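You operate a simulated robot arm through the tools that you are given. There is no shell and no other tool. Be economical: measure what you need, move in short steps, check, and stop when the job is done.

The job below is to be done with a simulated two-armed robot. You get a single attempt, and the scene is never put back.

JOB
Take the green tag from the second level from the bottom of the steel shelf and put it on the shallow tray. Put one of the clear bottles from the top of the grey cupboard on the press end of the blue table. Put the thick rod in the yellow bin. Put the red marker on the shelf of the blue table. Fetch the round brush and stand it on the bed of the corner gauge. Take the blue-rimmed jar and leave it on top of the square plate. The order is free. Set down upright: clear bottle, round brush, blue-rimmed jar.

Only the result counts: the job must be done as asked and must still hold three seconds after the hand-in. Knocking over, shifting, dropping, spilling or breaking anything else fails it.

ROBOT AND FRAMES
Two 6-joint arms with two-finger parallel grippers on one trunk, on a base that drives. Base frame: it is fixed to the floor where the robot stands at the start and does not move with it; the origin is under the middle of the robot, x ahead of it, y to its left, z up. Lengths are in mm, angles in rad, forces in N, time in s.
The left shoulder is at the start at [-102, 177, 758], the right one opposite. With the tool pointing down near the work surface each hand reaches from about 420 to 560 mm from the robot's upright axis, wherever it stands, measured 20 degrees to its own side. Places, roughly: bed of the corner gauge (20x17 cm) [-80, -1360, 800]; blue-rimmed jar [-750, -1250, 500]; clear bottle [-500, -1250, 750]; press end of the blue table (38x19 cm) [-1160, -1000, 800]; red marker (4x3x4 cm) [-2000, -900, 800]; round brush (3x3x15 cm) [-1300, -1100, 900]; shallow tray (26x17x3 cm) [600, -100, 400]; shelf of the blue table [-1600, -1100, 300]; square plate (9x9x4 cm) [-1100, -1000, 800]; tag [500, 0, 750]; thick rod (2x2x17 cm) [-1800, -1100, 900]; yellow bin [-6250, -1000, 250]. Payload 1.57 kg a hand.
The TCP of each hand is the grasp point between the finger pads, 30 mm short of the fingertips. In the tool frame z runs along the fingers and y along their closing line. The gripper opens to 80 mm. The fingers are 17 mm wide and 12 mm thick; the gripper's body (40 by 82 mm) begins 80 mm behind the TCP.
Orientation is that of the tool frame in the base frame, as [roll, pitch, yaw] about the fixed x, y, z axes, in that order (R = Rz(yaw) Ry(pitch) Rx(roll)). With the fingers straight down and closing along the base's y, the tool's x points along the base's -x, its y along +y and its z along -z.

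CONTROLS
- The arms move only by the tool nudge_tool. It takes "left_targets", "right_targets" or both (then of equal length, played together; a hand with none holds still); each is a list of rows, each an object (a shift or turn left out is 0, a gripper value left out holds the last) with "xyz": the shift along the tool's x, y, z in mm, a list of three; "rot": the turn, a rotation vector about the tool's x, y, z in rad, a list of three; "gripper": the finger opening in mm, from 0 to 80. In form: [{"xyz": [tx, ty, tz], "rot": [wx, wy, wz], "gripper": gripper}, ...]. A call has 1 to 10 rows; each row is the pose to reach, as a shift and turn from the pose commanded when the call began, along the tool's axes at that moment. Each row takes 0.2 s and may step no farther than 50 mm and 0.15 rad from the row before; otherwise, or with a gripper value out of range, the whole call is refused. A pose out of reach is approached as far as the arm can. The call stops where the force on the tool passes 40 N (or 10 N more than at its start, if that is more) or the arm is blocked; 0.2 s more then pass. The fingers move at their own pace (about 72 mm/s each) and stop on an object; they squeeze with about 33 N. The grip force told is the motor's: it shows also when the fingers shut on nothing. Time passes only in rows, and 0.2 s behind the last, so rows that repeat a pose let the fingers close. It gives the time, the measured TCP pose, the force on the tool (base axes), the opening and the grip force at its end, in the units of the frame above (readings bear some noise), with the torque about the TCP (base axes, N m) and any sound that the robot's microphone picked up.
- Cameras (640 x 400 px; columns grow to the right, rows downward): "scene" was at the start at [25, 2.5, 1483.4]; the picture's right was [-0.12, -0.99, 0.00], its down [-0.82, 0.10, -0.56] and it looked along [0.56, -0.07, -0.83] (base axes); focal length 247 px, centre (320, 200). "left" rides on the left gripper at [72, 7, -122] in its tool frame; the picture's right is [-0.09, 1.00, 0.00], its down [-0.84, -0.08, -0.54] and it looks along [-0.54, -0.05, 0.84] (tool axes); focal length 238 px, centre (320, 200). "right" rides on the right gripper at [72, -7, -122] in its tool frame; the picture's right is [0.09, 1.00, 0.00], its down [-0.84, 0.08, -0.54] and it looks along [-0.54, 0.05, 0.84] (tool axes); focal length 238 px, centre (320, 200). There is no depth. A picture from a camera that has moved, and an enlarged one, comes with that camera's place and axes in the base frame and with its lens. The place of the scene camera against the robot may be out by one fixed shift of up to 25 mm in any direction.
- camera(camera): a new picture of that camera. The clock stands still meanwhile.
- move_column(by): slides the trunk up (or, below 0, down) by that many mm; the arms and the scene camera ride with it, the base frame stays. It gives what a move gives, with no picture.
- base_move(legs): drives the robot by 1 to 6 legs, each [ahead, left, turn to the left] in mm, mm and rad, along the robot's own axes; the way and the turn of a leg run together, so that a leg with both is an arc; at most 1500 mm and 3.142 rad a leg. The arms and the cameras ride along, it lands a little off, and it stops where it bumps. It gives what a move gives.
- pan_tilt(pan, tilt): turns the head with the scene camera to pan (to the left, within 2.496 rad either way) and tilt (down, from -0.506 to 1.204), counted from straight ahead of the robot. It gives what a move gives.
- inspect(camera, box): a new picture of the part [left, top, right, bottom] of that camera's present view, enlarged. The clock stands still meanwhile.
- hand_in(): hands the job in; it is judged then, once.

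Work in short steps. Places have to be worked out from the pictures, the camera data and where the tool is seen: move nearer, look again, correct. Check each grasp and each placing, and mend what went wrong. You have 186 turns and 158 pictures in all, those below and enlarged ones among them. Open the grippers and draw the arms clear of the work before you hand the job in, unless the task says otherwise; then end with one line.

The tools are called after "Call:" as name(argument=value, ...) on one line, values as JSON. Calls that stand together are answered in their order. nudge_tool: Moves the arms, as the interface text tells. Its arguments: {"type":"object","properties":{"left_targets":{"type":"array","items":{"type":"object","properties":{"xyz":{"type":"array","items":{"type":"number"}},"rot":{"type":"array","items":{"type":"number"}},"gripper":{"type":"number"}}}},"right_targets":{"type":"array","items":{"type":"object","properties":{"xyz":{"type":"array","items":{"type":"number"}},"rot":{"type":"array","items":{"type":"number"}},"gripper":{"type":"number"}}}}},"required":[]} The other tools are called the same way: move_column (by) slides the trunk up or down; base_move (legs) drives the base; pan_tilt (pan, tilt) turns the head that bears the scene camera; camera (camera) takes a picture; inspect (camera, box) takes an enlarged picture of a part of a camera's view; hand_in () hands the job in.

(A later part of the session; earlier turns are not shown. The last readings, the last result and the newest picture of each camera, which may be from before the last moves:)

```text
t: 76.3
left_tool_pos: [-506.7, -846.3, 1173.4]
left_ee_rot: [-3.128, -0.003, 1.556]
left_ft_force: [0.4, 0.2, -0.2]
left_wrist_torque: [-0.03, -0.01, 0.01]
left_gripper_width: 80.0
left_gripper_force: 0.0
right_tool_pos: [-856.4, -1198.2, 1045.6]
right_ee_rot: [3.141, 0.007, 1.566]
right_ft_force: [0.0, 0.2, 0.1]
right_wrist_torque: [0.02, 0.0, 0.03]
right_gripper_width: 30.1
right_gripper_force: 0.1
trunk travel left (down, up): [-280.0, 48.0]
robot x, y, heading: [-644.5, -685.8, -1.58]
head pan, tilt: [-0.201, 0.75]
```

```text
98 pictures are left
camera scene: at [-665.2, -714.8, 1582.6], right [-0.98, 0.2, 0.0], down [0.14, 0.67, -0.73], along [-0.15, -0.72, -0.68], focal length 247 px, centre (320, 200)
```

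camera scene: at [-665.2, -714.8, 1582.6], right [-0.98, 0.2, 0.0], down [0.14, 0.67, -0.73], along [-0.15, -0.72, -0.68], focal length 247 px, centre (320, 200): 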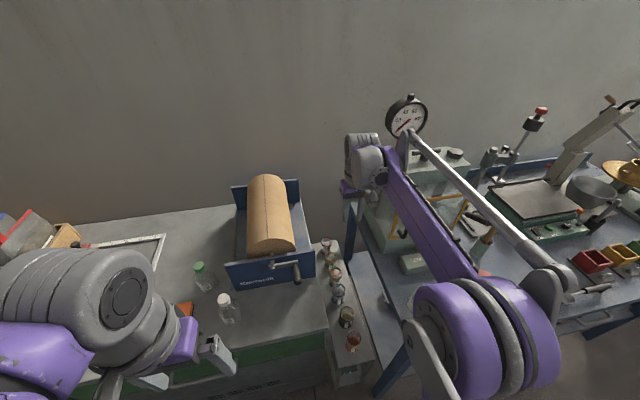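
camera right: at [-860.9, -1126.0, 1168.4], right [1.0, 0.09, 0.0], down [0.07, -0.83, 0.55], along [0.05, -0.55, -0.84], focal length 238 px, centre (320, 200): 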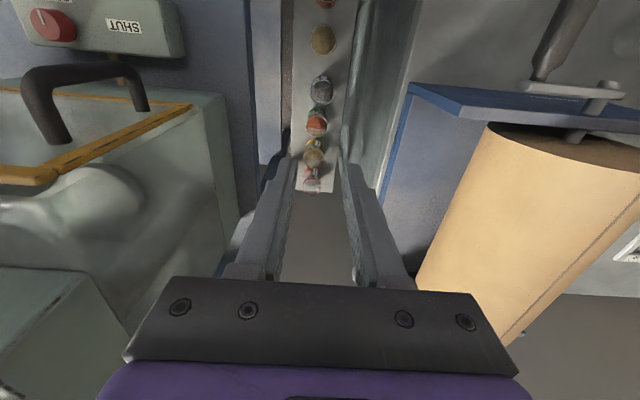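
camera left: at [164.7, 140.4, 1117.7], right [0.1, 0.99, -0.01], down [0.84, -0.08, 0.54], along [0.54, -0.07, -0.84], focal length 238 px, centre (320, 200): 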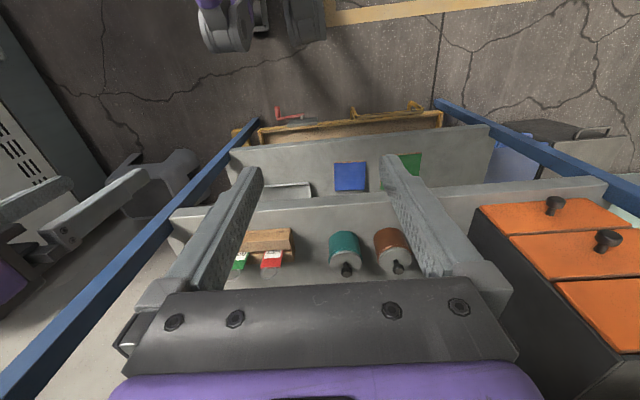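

The jar slipped out of the grip; check whether it still stands in place.

Call:
inspect(camera="scene", box=[290, 220, 390, 390])

Call:
inspect(camera="right", box=[270, 0, 380, 200])

```text
2.35 times, centred on (340, 305) of scene
camera zoom: at [-665.2, -714.8, 1582.6], right [-0.98, 0.2, 0.0], down [0.14, 0.67, -0.73], along [-0.15, -0.72, -0.68], focal length 582 px, centre (273, -47)
```

zoom: 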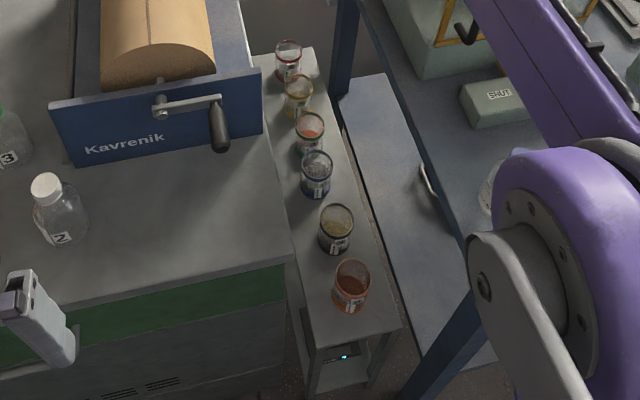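

```text
2.00 times, centred on (325, 100) of right
camera zoom: at [-860.9, -1126.0, 1168.4], right [1.0, 0.09, 0.0], down [0.07, -0.83, 0.55], along [0.05, -0.55, -0.84], focal length 477 px, centre (310, 400)
```

zoom: 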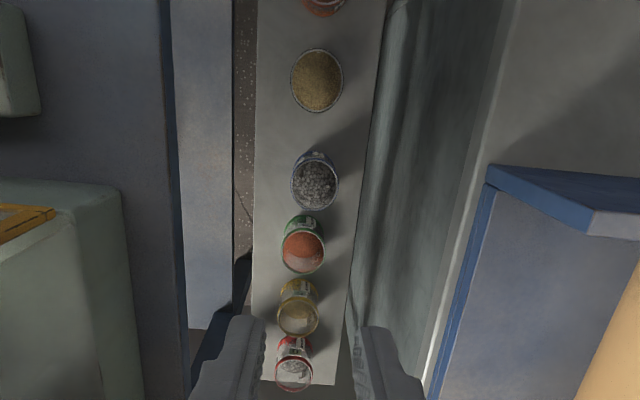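

It stands, shifted back about 10 mm to ≈(-847,-1221); rim is really at z≈544, so my grip was too high. Go again and grip about 25 mm lower.

Call:
nudge_tool(right_targets=[{"xyz": [-21, 7, 0], "gripper": 76}, {"xyz": [-21, 7, 30], "gripper": 76}])

Call:
move_column(by=-140)

Call:
nudge_tool(right_targets=[{"xyz": [0, 0, 45]}, {"xyz": [0, 0, 90]}, {"xyz": [0, 0, 135]}, {"xyz": [0, 0, 180]}, {"xyz": [0, 0, 225]}, {"xyz": [0, 0, 265]}, {"xyz": [0, 0, 285]}])

Call:
camera(camera="right")

```text
t: 76.9
left_tool_pos: [-506.2, -844.8, 1173.5]
left_ee_rot: [-3.129, -0.003, 1.553]
left_ft_force: [-0.5, 0.1, 0.9]
left_wrist_torque: [0.0, -0.02, 0.01]
left_gripper_width: 80.2
left_gripper_force: 0.1
right_tool_pos: [-846.9, -1220.4, 1016.2]
right_ee_rot: [-3.14, 0.008, 1.566]
right_ft_force: [0.3, 0.0, -0.2]
right_wrist_torque: [-0.01, -0.03, 0.0]
right_gripper_width: 76.0
right_gripper_force: 0.0
trunk travel left (down, up): [-280.0, 48.0]
robot x, y, heading: [-642.4, -686.6, -1.577]
head pan, tilt: [-0.201, 0.75]
```

```text
t: 78.6
left_tool_pos: [-508.1, -845.3, 1033.0]
left_ee_rot: [-3.128, 0.0, 1.555]
left_ft_force: [0.0, 0.6, 0.5]
left_wrist_torque: [0.01, 0.04, -0.02]
left_gripper_width: 80.2
left_gripper_force: 0.0
right_tool_pos: [-848.1, -1220.1, 875.9]
right_ee_rot: [-3.141, 0.007, 1.565]
right_ft_force: [0.1, 0.1, 0.2]
right_wrist_torque: [0.0, 0.05, 0.03]
right_gripper_width: 76.1
right_gripper_force: 0.1
trunk travel left (down, up): [-140.0, 188.0]
robot x, y, heading: [-640.0, -688.7, -1.576]
head pan, tilt: [-0.201, 0.75]
```

```text
t: 80.2
left_tool_pos: [-505.6, -845.7, 1034.4]
left_ee_rot: [-3.129, -0.003, 1.555]
left_ft_force: [0.0, 0.0, -0.3]
left_wrist_torque: [0.0, 0.01, 0.0]
left_gripper_width: 79.9
left_gripper_force: 0.0
right_tool_pos: [-848.8, -1224.6, 590.6]
right_ee_rot: [-3.14, 0.006, 1.566]
right_ft_force: [0.0, 1.0, -0.1]
right_wrist_torque: [-0.04, 0.0, -0.04]
right_gripper_width: 76.1
right_gripper_force: 0.0
trunk travel left (down, up): [-140.0, 188.0]
robot x, y, heading: [-640.6, -682.7, -1.576]
head pan, tilt: [-0.201, 0.75]
```

```text
95 pictures are left
camera right: at [-855.0, -1150.8, 713.9], right [1.0, 0.09, 0.0], down [0.07, -0.83, 0.55], along [0.05, -0.55, -0.84], focal length 238 px, centre (320, 200)
```

right: 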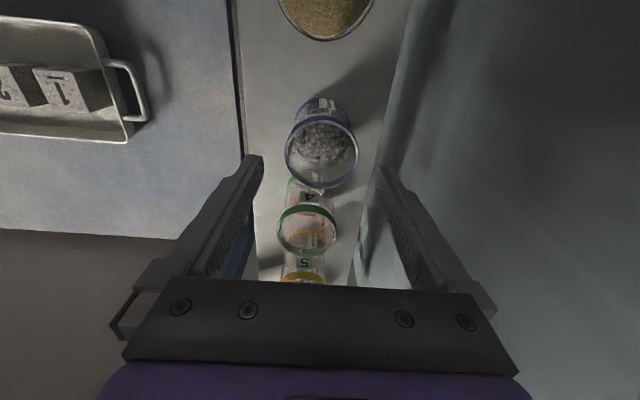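

Shift +9 mm in tool x and go down to z≈536, watching force, then close.

Call:
nudge_tool(right_targets=[{"xyz": [9, 0, 20]}, {"xyz": [9, 0, 40]}, {"xyz": [9, 0, 50]}, {"xyz": [9, 0, 55]}, {"xyz": [9, 0, 55], "gripper": 30}, {"xyz": [9, 0, 55], "gripper": 30}, {"xyz": [9, 0, 55], "gripper": 30}])

Call:
camera(camera="right")

```text
t: 81.8
left_tool_pos: [-506.8, -846.3, 1033.7]
left_ee_rot: [-3.128, -0.003, 1.555]
left_ft_force: [-0.5, -0.5, -0.4]
left_wrist_torque: [-0.02, 0.04, 0.01]
left_gripper_width: 80.0
left_gripper_force: 0.1
right_tool_pos: [-847.7, -1213.3, 534.6]
right_ee_rot: [-3.141, 0.007, 1.564]
right_ft_force: [-1.5, -0.9, 0.4]
right_wrist_torque: [-0.01, 0.04, 0.02]
right_gripper_width: 54.4
right_gripper_force: 33.3
trunk travel left (down, up): [-140.0, 188.0]
robot x, y, heading: [-642.8, -687.2, -1.575]
head pan, tilt: [-0.201, 0.75]
```

```text
94 pictures are left
camera right: at [-853.2, -1142.0, 657.7], right [1.0, 0.09, 0.0], down [0.07, -0.83, 0.55], along [0.05, -0.55, -0.84], focal length 238 px, centre (320, 200)
```

right: 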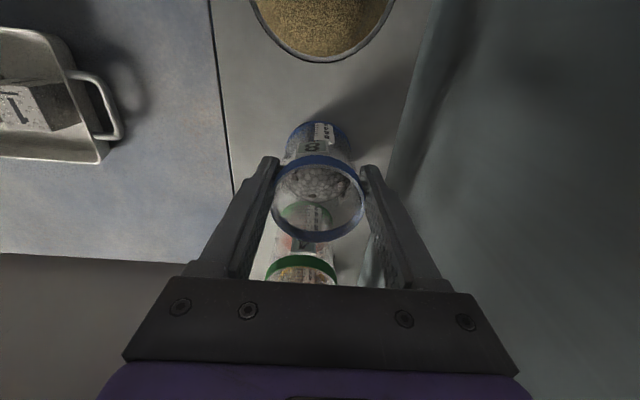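

Full-diameter grip now (54 mm), rim at TCP level. Lift 60 mm and check.

Call:
nudge_tool(right_targets=[{"xyz": [0, 0, -10]}, {"xyz": [0, 0, -25]}, {"xyz": [0, 0, -45]}, {"xyz": [0, 0, -65]}])

Call:
camera(camera="right")

```text
t: 82.8
left_tool_pos: [-506.9, -845.5, 1033.6]
left_ee_rot: [-3.126, -0.001, 1.554]
left_ft_force: [0.2, -1.2, 0.6]
left_wrist_torque: [-0.02, -0.01, 0.02]
left_gripper_width: 79.9
left_gripper_force: 0.1
right_tool_pos: [-846.3, -1214.5, 600.7]
right_ee_rot: [-3.141, 0.006, 1.565]
right_ft_force: [-0.9, -1.0, -1.7]
right_wrist_torque: [0.04, -0.02, 0.04]
right_gripper_width: 54.2
right_gripper_force: 32.6
trunk travel left (down, up): [-140.0, 188.0]
robot x, y, heading: [-646.9, -687.2, -1.578]
head pan, tilt: [-0.201, 0.75]
```

```text
93 pictures are left
camera right: at [-853.3, -1141.1, 723.6], right [1.0, 0.09, 0.0], down [0.07, -0.83, 0.55], along [0.05, -0.55, -0.84], focal length 238 px, centre (320, 200)
```

right: 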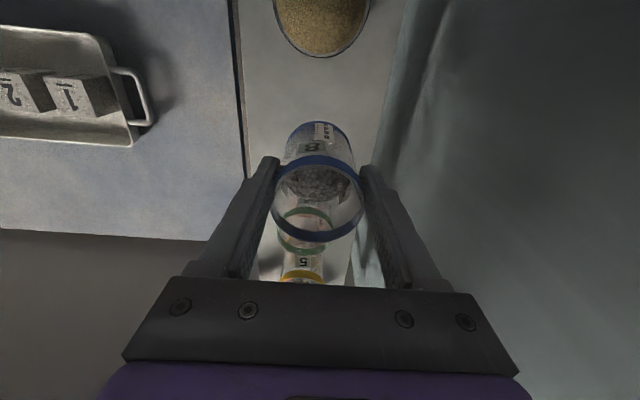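

Held. Raise fully, then back off and drive right toward the plate.

Call:
nudge_tool(right_targets=[{"xyz": [0, 0, -40]}, {"xyz": [0, 0, -80]}, {"xyz": [0, 0, -120]}, {"xyz": [0, 0, -160]}, {"xyz": [0, 0, -200]}, {"xyz": [0, 0, -240]}, {"xyz": [0, 0, -280]}, {"xyz": [0, 0, -310]}])

Call:
move_column(by=160)

Call:
base_move(legs=[[-172, 0, 0], [0, -303, 0]])

Call:
camera(camera="right")

Call:
camera(camera="scene")

```text
t: 84.6
left_tool_pos: [-506.0, -846.2, 1033.8]
left_ee_rot: [-3.128, -0.002, 1.555]
left_ft_force: [-0.7, -0.1, 0.6]
left_wrist_torque: [0.01, 0.0, -0.02]
left_gripper_width: 80.0
left_gripper_force: 0.1
right_tool_pos: [-848.0, -1208.6, 910.2]
right_ee_rot: [-3.141, 0.006, 1.566]
right_ft_force: [-0.4, 0.4, -0.9]
right_wrist_torque: [0.05, -0.02, 0.0]
right_gripper_width: 54.6
right_gripper_force: 33.0
trunk travel left (down, up): [-140.0, 188.0]
robot x, y, heading: [-642.0, -686.0, -1.577]
head pan, tilt: [-0.201, 0.75]
```

```text
t: 86.4
left_tool_pos: [-506.6, -843.7, 1194.1]
left_ee_rot: [-3.128, -0.004, 1.555]
left_ft_force: [0.4, 0.4, -0.2]
left_wrist_torque: [-0.02, 0.0, 0.0]
left_gripper_width: 80.0
left_gripper_force: 0.1
right_tool_pos: [-847.4, -1209.9, 1071.1]
right_ee_rot: [3.142, 0.006, 1.566]
right_ft_force: [0.5, 0.9, -2.9]
right_wrist_torque: [0.02, 0.01, 0.0]
right_gripper_width: 54.0
right_gripper_force: 33.3
trunk travel left (down, up): [-300.0, 28.0]
robot x, y, heading: [-643.7, -687.0, -1.574]
head pan, tilt: [-0.201, 0.75]
```

```text
t: 90.7
left_tool_pos: [-799.8, -670.3, 1193.6]
left_ee_rot: [-3.127, -0.003, 1.559]
left_ft_force: [0.6, 0.1, 0.5]
left_wrist_torque: [0.0, 0.0, -0.01]
left_gripper_width: 80.1
left_gripper_force: 0.2
right_tool_pos: [-1139.3, -1037.6, 1070.7]
right_ee_rot: [3.142, 0.007, 1.57]
right_ft_force: [0.2, -0.4, -2.1]
right_wrist_torque: [0.01, -0.01, 0.0]
right_gripper_width: 54.0
right_gripper_force: 32.7
trunk travel left (down, up): [-300.0, 28.0]
robot x, y, heading: [-936.7, -510.6, -1.569]
head pan, tilt: [-0.201, 0.75]
```

```text
92 pictures are left
camera right: at [-1146.9, -964.6, 1193.6], right [1.0, 0.09, 0.0], down [0.08, -0.83, 0.55], along [0.05, -0.55, -0.84], focal length 238 px, centre (320, 200)
```

right: 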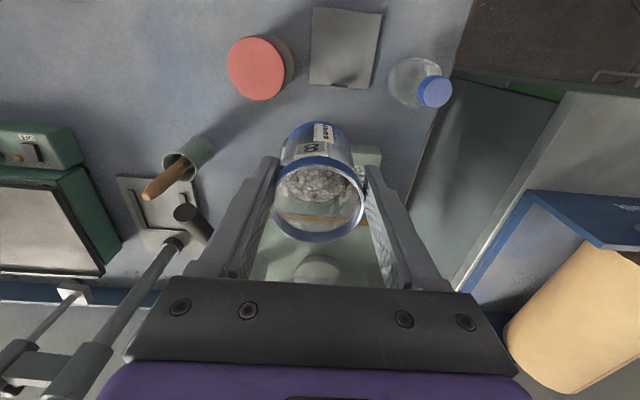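

```text
91 pictures are left
camera scene: at [-959.5, -540.2, 1605.0], right [-0.98, 0.2, 0.0], down [0.14, 0.67, -0.73], along [-0.15, -0.72, -0.68], focal length 247 px, centre (320, 200)
```

scene: 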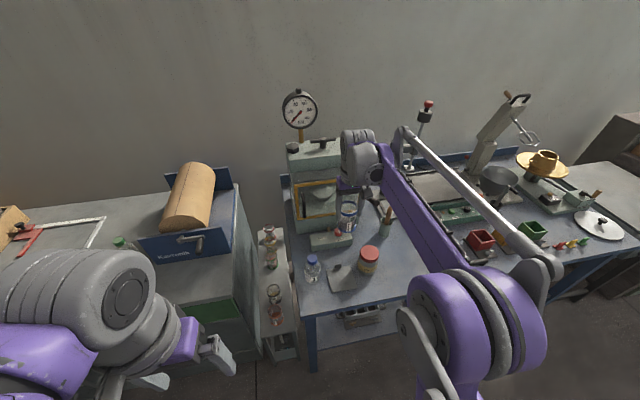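

Plate centre re-measured at (-1114,-967). Move over (-1110,-960) and descend to 905.

Call:
nudge_tool(right_targets=[{"xyz": [40, 15, 0]}, {"xyz": [78, 29, 0]}, {"xyz": [78, 29, 45]}, {"xyz": [78, 29, 90]}, {"xyz": [78, 29, 135]}, {"xyz": [78, 29, 166]}])

Call:
camera(camera="right")

Call:
inspect(camera="scene", box=[280, 220, 420, 310])

```text
t: 92.1
left_tool_pos: [-800.8, -670.7, 1194.0]
left_ee_rot: [-3.129, -0.002, 1.56]
left_ft_force: [-0.8, 0.1, -0.4]
left_wrist_torque: [0.0, 0.01, 0.04]
left_gripper_width: 80.0
left_gripper_force: 0.0
right_tool_pos: [-1110.8, -960.1, 904.8]
right_ee_rot: [3.141, 0.006, 1.569]
right_ft_force: [0.6, -0.3, -1.8]
right_wrist_torque: [0.04, 0.01, 0.01]
right_gripper_width: 53.6
right_gripper_force: 33.1
trunk travel left (down, up): [-300.0, 28.0]
robot x, y, heading: [-934.5, -510.3, -1.571]
head pan, tilt: [-0.201, 0.75]
```

```text
90 pictures are left
camera right: at [-1117.1, -888.1, 1027.4], right [1.0, 0.09, 0.0], down [0.08, -0.83, 0.55], along [0.05, -0.55, -0.84], focal length 238 px, centre (320, 200)
```

right: 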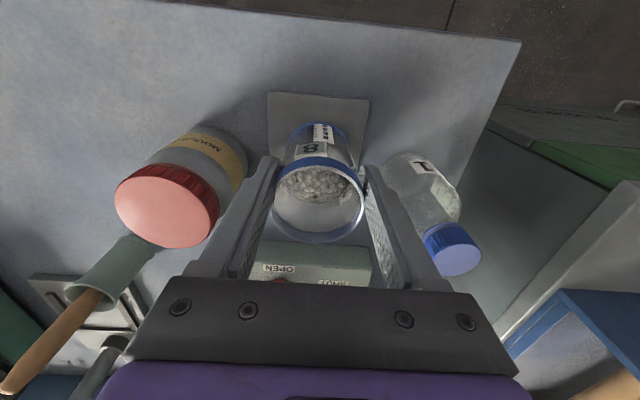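

```text
4.44 times, centred on (350, 265) of scene
camera zoom: at [-959.5, -540.8, 1605.0], right [-0.98, 0.2, 0.0], down [0.14, 0.67, -0.73], along [-0.15, -0.72, -0.68], focal length 1099 px, centre (187, -89)
```

zoom: 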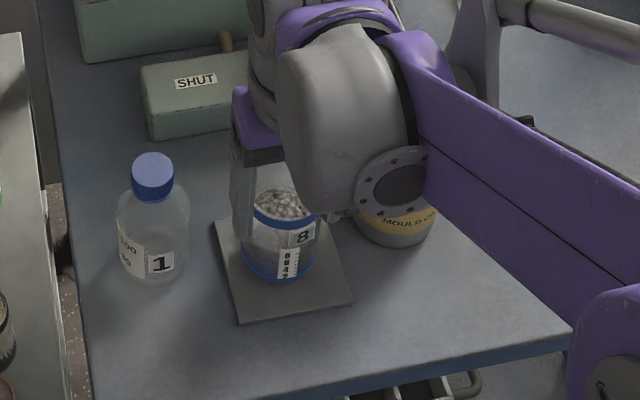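

Shift 5 mm away from the red-lidded jar and lower in fine steps to contact.

Call:
nudge_tool(right_targets=[{"xyz": [0, 5, 0]}, {"xyz": [0, 5, 6]}, {"xyz": [0, 5, 10]}, {"xyz": [0, 5, 13]}, {"xyz": [0, 5, 16]}, {"xyz": [0, 5, 19]}, {"xyz": [0, 5, 22]}, {"xyz": [0, 5, 25]}])

```text
t: 93.5
left_tool_pos: [-799.7, -668.6, 1194.8]
left_ee_rot: [-3.126, 0.0, 1.558]
left_ft_force: [-0.2, 0.0, 0.8]
left_wrist_torque: [0.01, 0.01, -0.01]
left_gripper_width: 80.2
left_gripper_force: 0.0
right_tool_pos: [-1106.8, -960.0, 890.0]
right_ee_rot: [-3.139, 0.009, 1.569]
right_ft_force: [0.1, 1.8, 31.3]
right_wrist_torque: [-0.06, -0.01, -0.04]
right_gripper_width: 53.5
right_gripper_force: 33.0
trunk travel left (down, up): [-300.0, 28.0]
robot x, y, heading: [-934.6, -513.9, -1.574]
head pan, tilt: [-0.201, 0.75]
stopped in row 6 (right hand): the force on the tool passed its limit at 46 N (the readings are from after the stop); the commanded pose is now the measured one
```

Contact at 890. Ease up 1.5 mm, open slightly (62), and withdraw straight up.

Call:
nudge_tool(right_targets=[{"xyz": [0, 0, -2]}, {"xyz": [0, 0, -2], "gripper": 62}, {"xyz": [0, 0, -2], "gripper": 62}, {"xyz": [0, 0, -20], "gripper": 62}, {"xyz": [0, 0, -60], "gripper": 62}, {"xyz": [0, 0, -110], "gripper": 62}])

Call:
camera(camera="right")

Call:
inspect(camera="scene", box=[280, 220, 420, 310])

```text
t: 94.8
left_tool_pos: [-799.7, -668.9, 1194.5]
left_ee_rot: [-3.128, -0.001, 1.557]
left_ft_force: [-0.9, 0.5, 0.0]
left_wrist_torque: [-0.03, -0.01, 0.02]
left_gripper_width: 80.3
left_gripper_force: 0.0
right_tool_pos: [-1106.6, -961.2, 997.3]
right_ee_rot: [-3.138, 0.008, 1.567]
right_ft_force: [-0.1, -0.5, -0.7]
right_wrist_torque: [0.0, -0.01, -0.04]
right_gripper_width: 61.9
right_gripper_force: 0.0
trunk travel left (down, up): [-300.0, 28.0]
robot x, y, heading: [-934.2, -516.9, -1.575]
head pan, tilt: [-0.201, 0.75]
```

```text
88 pictures are left
camera right: at [-1113.5, -888.8, 1120.4], right [1.0, 0.09, 0.0], down [0.08, -0.83, 0.55], along [0.05, -0.55, -0.84], focal length 238 px, centre (320, 200)
```

right: 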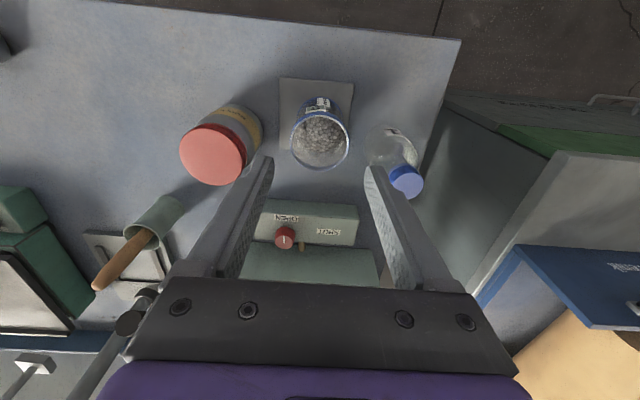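

```text
4.44 times, centred on (350, 265) of scene
camera zoom: at [-959.3, -539.5, 1605.0], right [-0.98, 0.2, 0.0], down [0.14, 0.67, -0.73], along [-0.15, -0.72, -0.68], focal length 1099 px, centre (187, -89)
```

zoom: 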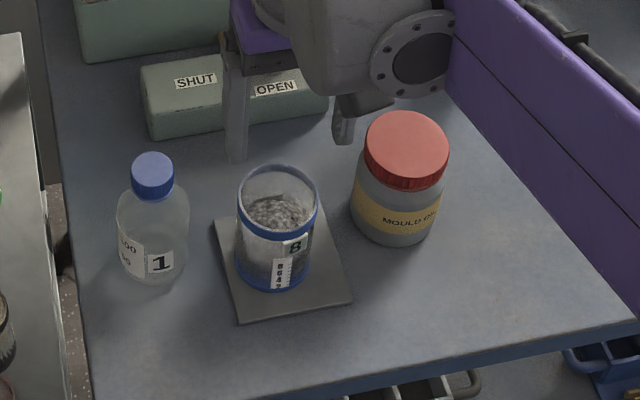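

Jar stands on the plate. Next look at the cup with the wooden handle and the rest of the table: raise the hand and drive right 190.

Call:
nudge_tool(right_targets=[{"xyz": [20, 0, -40]}, {"xyz": [40, 0, -80]}])

Call:
base_move(legs=[[0, -200, 0]])

Call:
camera(camera="right")

Call:
pan_tilt(pan=-0.5, tilt=0.7)

Call:
camera(camera="scene")

```text
t: 95.5
left_tool_pos: [-799.6, -670.6, 1192.6]
left_ee_rot: [-3.127, -0.002, 1.561]
left_ft_force: [0.0, 0.0, 0.4]
left_wrist_torque: [-0.03, -0.03, -0.01]
left_gripper_width: 79.9
left_gripper_force: 0.0
right_tool_pos: [-1105.9, -918.9, 1077.1]
right_ee_rot: [-3.141, 0.009, 1.568]
right_ft_force: [-0.2, 0.3, 0.9]
right_wrist_torque: [0.03, -0.01, 0.0]
right_gripper_width: 62.1
right_gripper_force: 0.0
trunk travel left (down, up): [-300.0, 28.0]
robot x, y, heading: [-934.2, -511.6, -1.577]
head pan, tilt: [-0.201, 0.75]
```

```text
t: 97.8
left_tool_pos: [-999.5, -669.2, 1193.2]
left_ee_rot: [-3.127, -0.003, 1.561]
left_ft_force: [0.4, 0.3, 0.2]
left_wrist_torque: [0.01, -0.05, -0.03]
left_gripper_width: 79.9
left_gripper_force: 0.1
right_tool_pos: [-1305.1, -918.8, 1077.3]
right_ee_rot: [-3.14, 0.008, 1.567]
right_ft_force: [-0.2, -0.1, 0.3]
right_wrist_torque: [-0.03, 0.0, -0.01]
right_gripper_width: 61.9
right_gripper_force: 0.2
trunk travel left (down, up): [-300.0, 28.0]
robot x, y, heading: [-1134.6, -510.2, -1.577]
head pan, tilt: [-0.201, 0.75]
```

```text
86 pictures are left
camera right: at [-1310.9, -846.9, 1199.4], right [1.0, 0.09, 0.0], down [0.08, -0.83, 0.55], along [0.05, -0.55, -0.84], focal length 238 px, centre (320, 200)
```

right: 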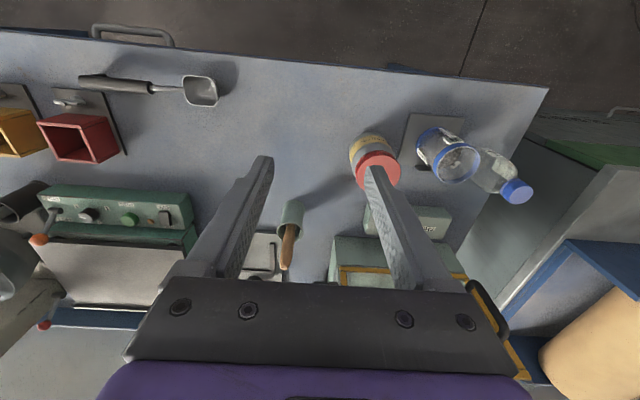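

```text
t: 98.6
left_tool_pos: [-1000.1, -670.0, 1193.3]
left_ee_rot: [-3.127, -0.001, 1.559]
left_ft_force: [-0.3, 0.6, -0.3]
left_wrist_torque: [-0.01, 0.0, 0.0]
left_gripper_width: 80.1
left_gripper_force: 0.1
right_tool_pos: [-1302.8, -919.3, 1077.3]
right_ee_rot: [-3.14, 0.01, 1.57]
right_ft_force: [0.1, 0.0, 0.5]
right_wrist_torque: [0.01, -0.01, -0.01]
right_gripper_width: 62.0
right_gripper_force: 0.0
trunk travel left (down, up): [-300.0, 28.0]
robot x, y, heading: [-1134.7, -513.2, -1.571]
head pan, tilt: [-0.499, 0.7]
```

```text
85 pictures are left
camera scene: at [-1182.8, -532.9, 1609.2], right [-0.88, 0.48, 0.0], down [0.31, 0.56, -0.76], along [-0.37, -0.67, -0.64], focal length 247 px, centre (320, 200)
```

scene: 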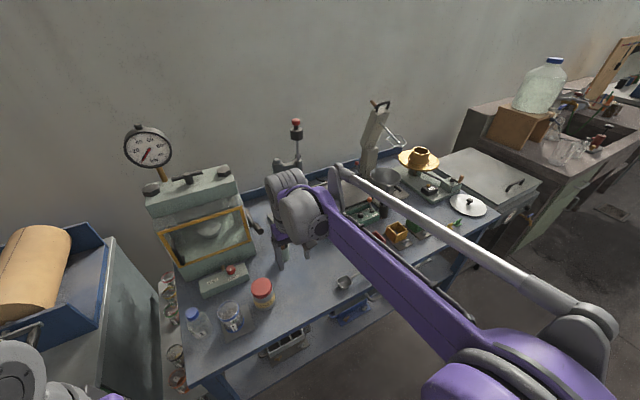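

Call:
inspect(camera="right", box=[240, 180, 360, 290])

Call:
inspect(camera="scene", box=[330, 140, 520, 260])

```text
3.64 times, centred on (300, 235) of right
camera zoom: at [-1310.9, -846.9, 1199.4], right [1.0, 0.09, 0.0], down [0.08, -0.83, 0.55], along [0.05, -0.55, -0.84], focal length 867 px, centre (393, 73)
```

zoom: 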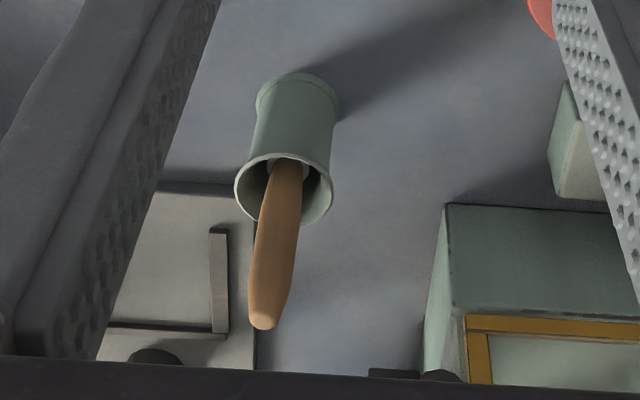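

```text
3.33 times, centred on (425, 200) of scene
camera zoom: at [-1182.8, -532.9, 1609.2], right [-0.88, 0.48, 0.0], down [0.31, 0.56, -0.76], along [-0.37, -0.67, -0.64], focal length 824 px, centre (-30, 200)
```

zoom: 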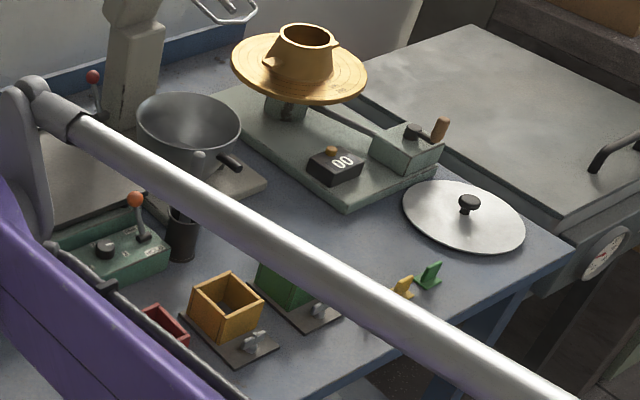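

Brush handle: tip ≈(-1339,-1137,951), cup rim z≈874. Because the gauge bed lies deep on the cupboard, I'll take the brush with a forward-tilted hand. Drive closer and tilt.

Call:
base_move(legs=[[50, -30, 0]])

Call:
nudge_tool(right_targets=[{"xyz": [0, 0, 0], "rot": [0, -0.14, 0]}, {"xyz": [0, 0, 0], "rot": [0, -0.28, 0]}, {"xyz": [0, 0, 0], "rot": [0, -0.42, 0]}, {"xyz": [0, 0, 0], "rot": [0, -0.56, 0]}, {"xyz": [0, 0, 0], "rot": [0, -0.7, 0]}, {"xyz": [0, 0, 0], "rot": [0, -0.84, 0]}, {"xyz": [0, 0, 0], "rot": [0, -0.95, 0]}])

Call:
camera(camera="right")

Call:
camera(camera="scene")

```text
t: 99.6
left_tool_pos: [-1028.2, -718.6, 1193.2]
left_ee_rot: [-3.128, -0.002, 1.559]
left_ft_force: [-0.4, 0.0, -0.5]
left_wrist_torque: [0.0, -0.03, 0.02]
left_gripper_width: 79.9
left_gripper_force: 0.1
right_tool_pos: [-1335.0, -968.2, 1077.6]
right_ee_rot: [-3.138, 0.009, 1.57]
right_ft_force: [0.2, -0.5, -0.4]
right_wrist_torque: [0.01, -0.05, 0.01]
right_gripper_width: 61.9
right_gripper_force: 0.0
trunk travel left (down, up): [-300.0, 28.0]
robot x, y, heading: [-1161.0, -560.5, -1.574]
head pan, tilt: [-0.499, 0.7]
```

```text
t: 101.2
left_tool_pos: [-1028.6, -719.1, 1194.2]
left_ee_rot: [-3.129, -0.001, 1.561]
left_ft_force: [0.9, -0.8, 0.4]
left_wrist_torque: [-0.03, -0.02, -0.01]
left_gripper_width: 80.2
left_gripper_force: 0.0
right_tool_pos: [-1334.9, -967.6, 1077.9]
right_ee_rot: [-3.14, 0.961, 1.571]
right_ft_force: [0.7, 0.3, 0.4]
right_wrist_torque: [0.03, 0.0, 0.02]
right_gripper_width: 62.2
right_gripper_force: 0.1
trunk travel left (down, up): [-300.0, 28.0]
robot x, y, heading: [-1164.6, -560.3, -1.575]
head pan, tilt: [-0.499, 0.7]
```

```text
82 pictures are left
camera right: at [-1340.6, -828.0, 1089.5], right [1.0, 0.05, -0.08], down [0.08, -0.04, 1.0], along [0.05, -1.0, -0.04], focal length 238 px, centre (320, 200)
```

right: 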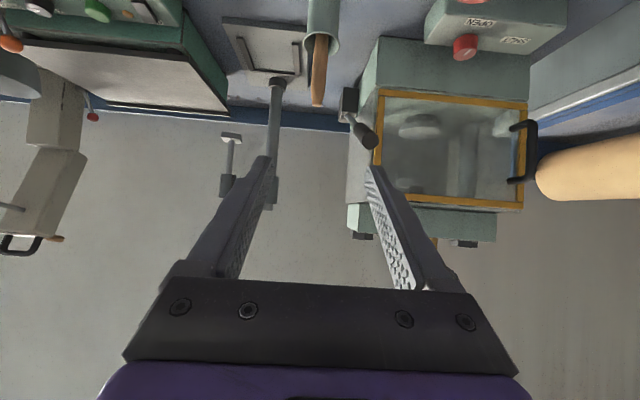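

```text
81 pictures are left
camera scene: at [-1212.7, -581.9, 1609.2], right [-0.88, 0.48, 0.0], down [0.31, 0.56, -0.77], along [-0.37, -0.67, -0.64], focal length 247 px, centre (320, 200)
```

scene: 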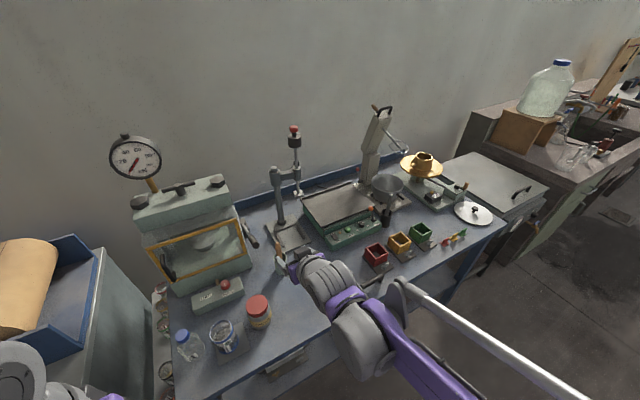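

Handle tip confirmed at (-1339,-1137,952); the press lever is 45 mm clear of the finger. Approach to 45 mm short and check.

Call:
nudge_tool(right_targets=[{"xyz": [6, -1, 45]}, {"xyz": [12, -2, 90]}, {"xyz": [20, -3, 135]}, {"xyz": [27, -4, 180]}])

Call:
camera(camera="right")

```text
t: 102.2
left_tool_pos: [-1029.2, -720.6, 1193.3]
left_ee_rot: [-3.126, -0.003, 1.558]
left_ft_force: [-0.3, -0.1, 0.5]
left_wrist_torque: [0.07, -0.02, 0.02]
left_gripper_width: 79.9
left_gripper_force: 0.0
right_tool_pos: [-1336.7, -1101.8, 951.4]
right_ee_rot: [-3.141, 0.956, 1.57]
right_ft_force: [-0.1, -0.3, 0.6]
right_wrist_torque: [0.0, -0.01, 0.01]
right_gripper_width: 62.0
right_gripper_force: 0.0
trunk travel left (down, up): [-300.0, 28.0]
robot x, y, heading: [-1167.1, -562.8, -1.573]
head pan, tilt: [-0.499, 0.7]
```

```text
80 pictures are left
camera right: at [-1344.0, -961.0, 964.2], right [1.0, 0.05, -0.08], down [0.08, -0.04, 1.0], along [0.05, -1.0, -0.04], focal length 238 px, centre (320, 200)
```

right: 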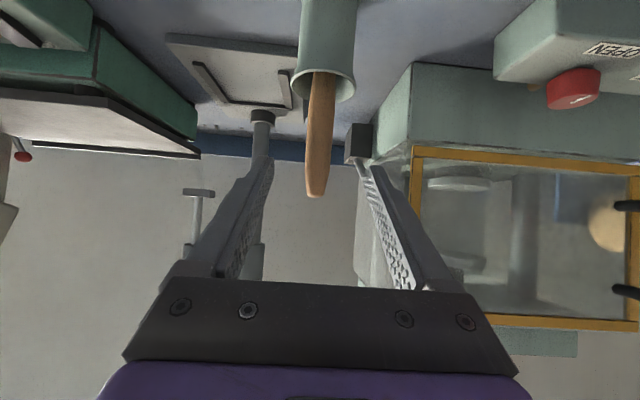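

Handle is centred. Narrow to 44, advance 45 mm and close.

Call:
nudge_tool(right_targets=[{"xyz": [0, -1, 10], "gripper": 44}, {"xyz": [0, -2, 28], "gripper": 44}, {"xyz": [0, -2, 45], "gripper": 44}, {"xyz": [0, -2, 45], "gripper": 5}, {"xyz": [0, -2, 45], "gripper": 5}, {"xyz": [0, -2, 45], "gripper": 5}])

Call:
camera(camera="right")

```text
t: 103.6
left_tool_pos: [-1028.9, -719.4, 1193.1]
left_ee_rot: [-3.127, -0.002, 1.558]
left_ft_force: [-0.1, -0.2, -0.5]
left_wrist_torque: [0.02, 0.02, 0.0]
left_gripper_width: 79.8
left_gripper_force: 0.2
right_tool_pos: [-1338.6, -1136.3, 925.9]
right_ee_rot: [-3.14, 0.96, 1.571]
right_ft_force: [0.8, 0.1, 0.5]
right_wrist_torque: [0.01, 0.05, 0.0]
right_gripper_width: 17.8
right_gripper_force: 32.5
trunk travel left (down, up): [-300.0, 28.0]
robot x, y, heading: [-1165.0, -561.6, -1.573]
head pan, tilt: [-0.499, 0.7]
```

```text
79 pictures are left
camera right: at [-1346.7, -996.7, 938.7], right [1.0, 0.05, -0.08], down [0.08, -0.04, 1.0], along [0.05, -1.0, -0.04], focal length 238 px, centre (320, 200)
```

right: 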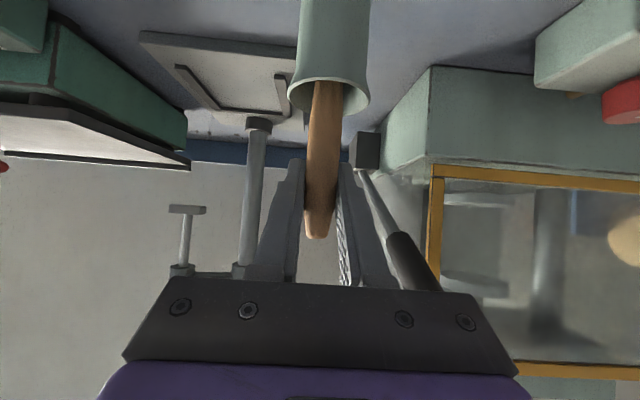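

Gripped (17.8 mm). Lever clears by ~27 mm; lift straight up 120 mm and check.

Call:
nudge_tool(right_targets=[{"xyz": [-16, 0, -12]}, {"xyz": [-41, 0, -29]}, {"xyz": [-70, 0, -50]}, {"xyz": [-98, 0, -69]}])

Call:
camera(camera="right")

Call:
inspect(camera="scene", box=[200, 180, 380, 310])

```text
t: 104.6
left_tool_pos: [-1028.9, -719.4, 1193.7]
left_ee_rot: [-3.127, -0.001, 1.558]
left_ft_force: [-0.3, -0.7, 0.0]
left_wrist_torque: [0.01, -0.01, -0.01]
left_gripper_width: 80.0
left_gripper_force: 0.1
right_tool_pos: [-1340.3, -1138.8, 1046.3]
right_ee_rot: [-3.14, 0.957, 1.57]
right_ft_force: [-0.5, -0.2, -0.7]
right_wrist_torque: [-0.02, -0.01, 0.04]
right_gripper_width: 17.9
right_gripper_force: 32.4
trunk travel left (down, up): [-300.0, 28.0]
robot x, y, heading: [-1164.5, -559.6, -1.574]
head pan, tilt: [-0.499, 0.7]
```

```text
78 pictures are left
camera right: at [-1347.3, -997.3, 1058.9], right [1.0, 0.05, -0.08], down [0.08, -0.04, 1.0], along [0.05, -1.0, -0.04], focal length 238 px, centre (320, 200)
```

right: 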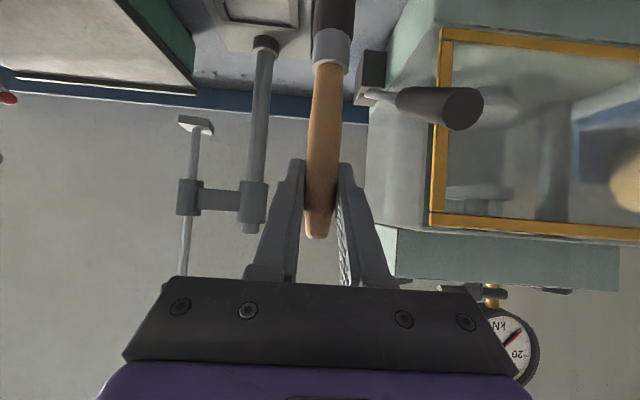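

```text
3.08 times, centred on (290, 245) of scene
camera zoom: at [-1212.5, -581.6, 1609.3], right [-0.88, 0.48, 0.0], down [0.31, 0.56, -0.77], along [-0.37, -0.67, -0.64], focal length 761 px, centre (412, 62)
```

zoom: 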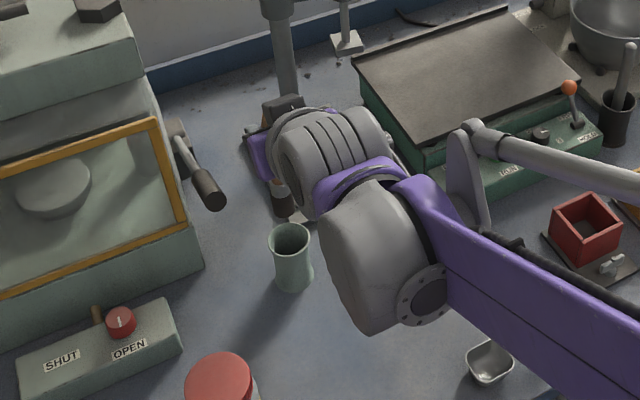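

Brush is out of the cup and hanging vertical. Retract, raise, and drive over to the gauge.

Call:
nudge_tool(right_targets=[{"xyz": [-10, 0, -35]}, {"xyz": [5, 0, -75]}, {"xyz": [28, 0, -112]}, {"xyz": [50, 0, -148]}, {"xyz": [75, 0, -190]}])

Call:
base_move(legs=[[-100, 0, 0], [0, 1205, 0]])

Call:
pan_tilt(pan=0.0, tilt=0.6)

Call:
camera(camera="scene")

Call:
camera(camera="right")

```text
t: 105.8
left_tool_pos: [-1028.5, -717.9, 1193.1]
left_ee_rot: [-3.127, -0.003, 1.561]
left_ft_force: [-0.3, 0.1, -0.1]
left_wrist_torque: [-0.02, 0.0, 0.0]
left_gripper_width: 79.9
left_gripper_force: 0.0
right_tool_pos: [-1337.7, -934.1, 1093.8]
right_ee_rot: [-3.141, 0.959, 1.57]
right_ft_force: [0.2, -0.1, -0.5]
right_wrist_torque: [0.0, 0.01, -0.01]
right_gripper_width: 17.8
right_gripper_force: 32.7
trunk travel left (down, up): [-300.0, 28.0]
robot x, y, heading: [-1165.6, -561.8, -1.578]
head pan, tilt: [-0.499, 0.7]
```

```text
t: 117.2
left_tool_pos: [156.3, -633.7, 1192.3]
left_ee_rot: [-3.128, -0.002, 1.544]
left_ft_force: [-0.3, 0.1, 0.4]
left_wrist_torque: [0.0, 0.01, 0.03]
left_gripper_width: 80.1
left_gripper_force: 0.1
right_tool_pos: [-156.4, -846.5, 1092.8]
right_ee_rot: [-3.14, 0.958, 1.554]
right_ft_force: [0.6, -0.2, -1.2]
right_wrist_torque: [0.0, 0.0, 0.01]
right_gripper_width: 17.7
right_gripper_force: 32.0
trunk travel left (down, up): [-300.0, 28.0]
robot x, y, heading: [21.2, -473.4, -1.591]
head pan, tilt: [-0.499, 0.7]
```

```text
t: 118.1
left_tool_pos: [156.4, -633.2, 1193.3]
left_ee_rot: [-3.127, -0.003, 1.545]
left_ft_force: [0.0, -0.8, 0.4]
left_wrist_torque: [0.04, 0.02, 0.01]
left_gripper_width: 80.0
left_gripper_force: 0.1
right_tool_pos: [-156.1, -845.8, 1094.0]
right_ee_rot: [-3.14, 0.957, 1.555]
right_ft_force: [-0.4, 0.7, 0.1]
right_wrist_torque: [0.01, -0.03, 0.03]
right_gripper_width: 18.0
right_gripper_force: 32.4
trunk travel left (down, up): [-300.0, 28.0]
robot x, y, heading: [23.0, -476.6, -1.59]
head pan, tilt: [0.0, 0.6]
```

```text
76 pictures are left
camera scene: at [15.3, -508.4, 1617.9], right [-1.0, 0.02, 0.0], down [0.01, 0.56, -0.82], along [-0.02, -0.82, -0.57], focal length 247 px, centre (320, 200)
```

scene: 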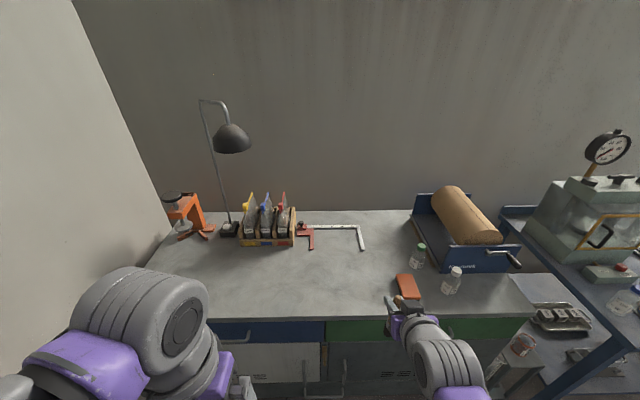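

```text
75 pictures are left
camera right: at [-160.6, -705.6, 1105.3], right [1.0, 0.04, -0.08], down [0.08, -0.04, 1.0], along [0.03, -1.0, -0.04], focal length 238 px, centre (320, 200)
```

right: 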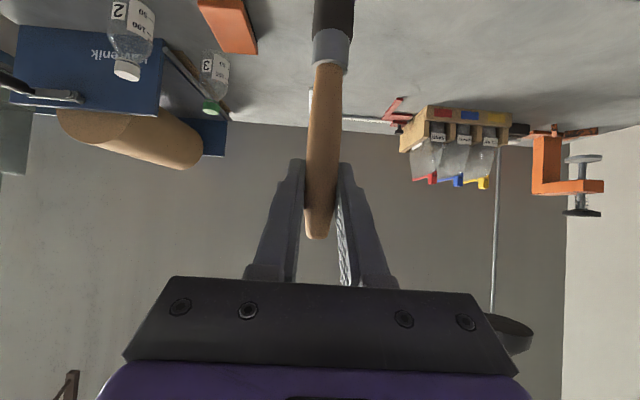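

Call:
inspect(camera="scene", box=[280, 190, 400, 270])

Call:
base_move(legs=[[215, 0, 0.02]])

Call:
camera(camera="right")

Call:
camera(camera="scene")

```text
5.00 times, centred on (340, 230) of scene
camera zoom: at [15.3, -508.4, 1617.9], right [-1.0, 0.02, 0.0], down [0.01, 0.56, -0.82], along [-0.02, -0.82, -0.57], focal length 1236 px, centre (220, 50)
```

zoom: 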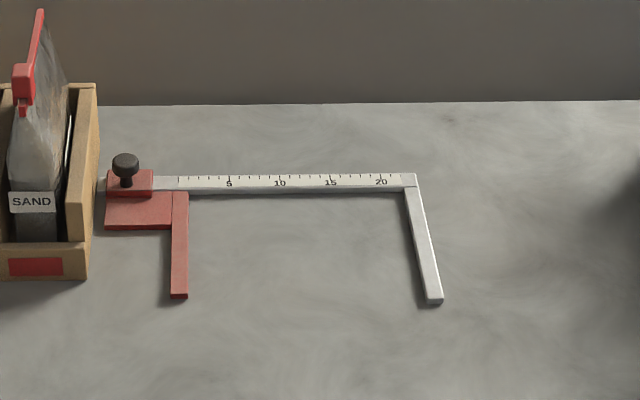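

```text
t: 119.8
left_tool_pos: [156.9, -841.5, 1192.7]
left_ee_rot: [-3.127, -0.002, 1.561]
left_ft_force: [0.0, -0.3, -0.3]
left_wrist_torque: [0.03, 0.02, 0.01]
left_gripper_width: 80.2
left_gripper_force: 0.1
right_tool_pos: [-151.0, -1059.6, 1092.7]
right_ee_rot: [-3.139, 0.959, 1.572]
right_ft_force: [0.2, 0.2, -0.3]
right_wrist_torque: [-0.02, -0.03, -0.04]
right_gripper_width: 17.9
right_gripper_force: 32.8
trunk travel left (down, up): [-300.0, 28.0]
robot x, y, heading: [22.2, -685.9, -1.567]
head pan, tilt: [0.0, 0.6]
```

```text
73 pictures are left
camera right: at [-158.3, -919.4, 1105.0], right [1.0, 0.05, -0.08], down [0.08, -0.04, 1.0], along [0.05, -1.0, -0.04], focal length 238 px, centre (320, 200)
```

right: 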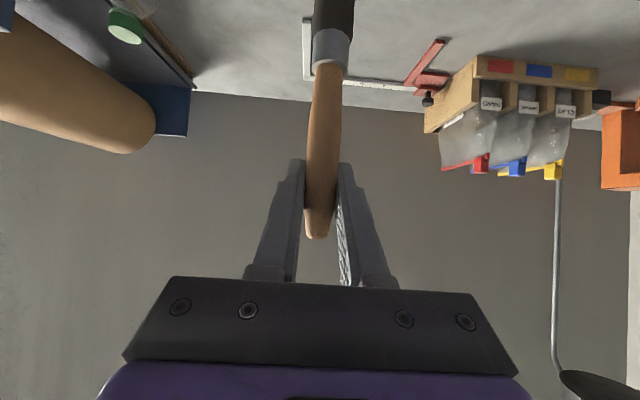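

```text
72 pictures are left
camera scene: at [14.3, -718.9, 1617.7], right [-1.0, 0.0, 0.0], down [0.0, 0.56, -0.83], along [0.0, -0.83, -0.56], focal length 247 px, centre (320, 200)
```

scene: 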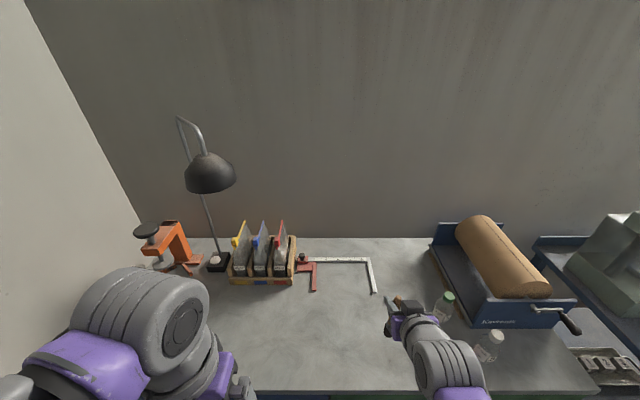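

Gauge interior measured: x −175…18, y −1268…−1405. Move the brush over (-78,-1338) at z≈975.

Call:
nudge_tool(right_targets=[{"xyz": [-9, 10, 42]}, {"xyz": [-18, 21, 84]}, {"xyz": [-27, 31, 126]}, {"xyz": [-36, 42, 168]}, {"xyz": [-45, 52, 210]}, {"xyz": [-54, 63, 252]}, {"xyz": [-63, 73, 295]}])

Call:
camera(camera="right")

Call:
inspect(camera="scene", box=[240, 200, 440, 325])

```text
t: 121.4
left_tool_pos: [157.7, -842.9, 1193.1]
left_ee_rot: [-3.127, -0.004, 1.563]
left_ft_force: [-0.4, -1.1, 0.0]
left_wrist_torque: [0.01, 0.01, 0.02]
left_gripper_width: 79.9
left_gripper_force: 0.1
right_tool_pos: [-77.5, -1338.2, 974.4]
right_ee_rot: [-3.14, 0.956, 1.573]
right_ft_force: [0.2, -0.5, -0.6]
right_wrist_torque: [-0.01, 0.0, -0.01]
right_gripper_width: 18.1
right_gripper_force: 32.4
trunk travel left (down, up): [-300.0, 28.0]
robot x, y, heading: [21.2, -686.4, -1.574]
head pan, tilt: [0.0, 0.6]
```

```text
71 pictures are left
camera right: at [-84.7, -1198.2, 986.1], right [1.0, 0.05, -0.08], down [0.08, -0.04, 1.0], along [0.05, -1.0, -0.04], focal length 238 px, centre (320, 200)
```

right: 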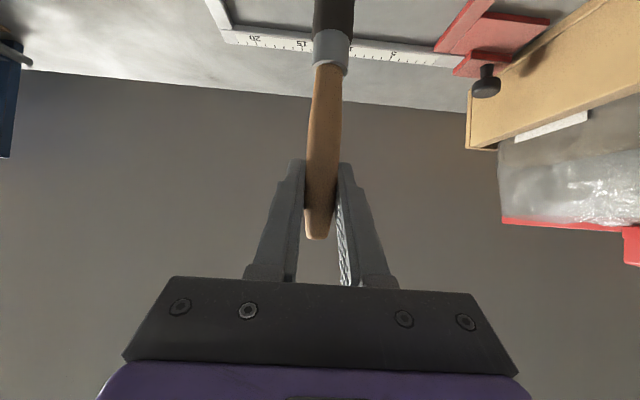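

```text
3.20 times, centred on (340, 262) of scene
camera zoom: at [14.6, -720.9, 1617.9], right [-1.0, 0.0, 0.0], down [0.0, 0.57, -0.82], along [0.0, -0.82, -0.57], focal length 791 px, centre (256, 0)
```

zoom: 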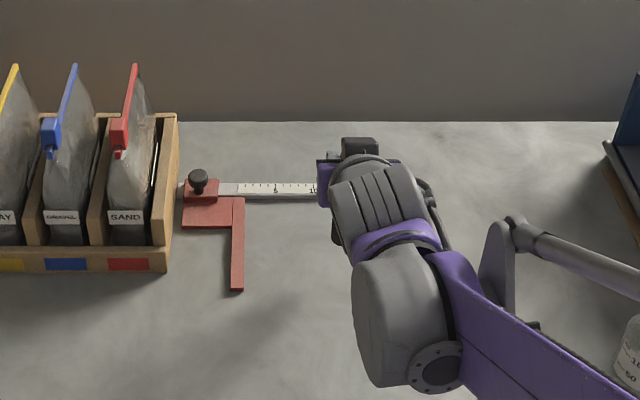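

Good. Lower vertically in fine steps until contact.

Call:
nudge_tool(right_targets=[{"xyz": [16, 0, 11]}, {"xyz": [29, 0, 20]}, {"xyz": [36, 0, 25]}, {"xyz": [39, 0, 27.5]}, {"xyz": [42, 0, 29.5]}, {"xyz": [45, 0, 31.5]}, {"xyz": [48, 0, 33.6]}, {"xyz": [51, 0, 35.7]}])

Call:
camera(camera="right")

```text
t: 123.1
left_tool_pos: [157.4, -840.0, 1194.6]
left_ee_rot: [-3.128, -0.002, 1.563]
left_ft_force: [-0.8, -0.5, -0.4]
left_wrist_torque: [-0.01, -0.02, 0.01]
left_gripper_width: 79.8
left_gripper_force: 0.1
right_tool_pos: [-77.6, -1336.3, 921.3]
right_ee_rot: [-3.14, 0.972, 1.578]
right_ft_force: [-0.2, 2.7, 27.8]
right_wrist_torque: [0.51, 0.0, 0.03]
right_gripper_width: 17.7
right_gripper_force: 32.1
trunk travel left (down, up): [-300.0, 28.0]
robot x, y, heading: [25.8, -688.2, -1.571]
head pan, tilt: [0.0, 0.6]
stopped in row 8 (right hand): the force on the tool passed its limit at 44 N (the readings are from after the stop); the commanded pose is now the measured one
```

```text
69 pictures are left
camera right: at [-85.2, -1196.2, 931.6], right [1.0, 0.06, -0.08], down [0.08, -0.02, 1.0], along [0.05, -1.0, -0.03], focal length 238 px, centre (320, 200)
```

right: 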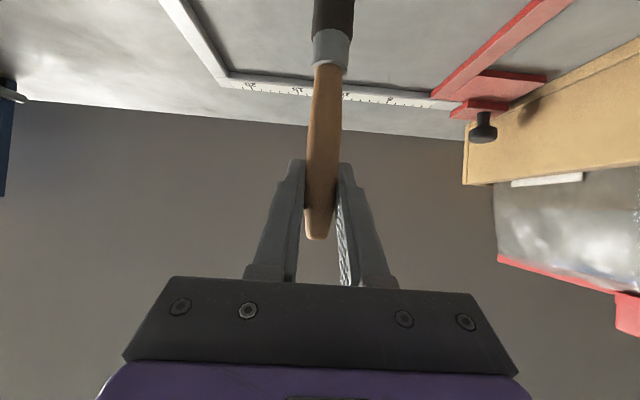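

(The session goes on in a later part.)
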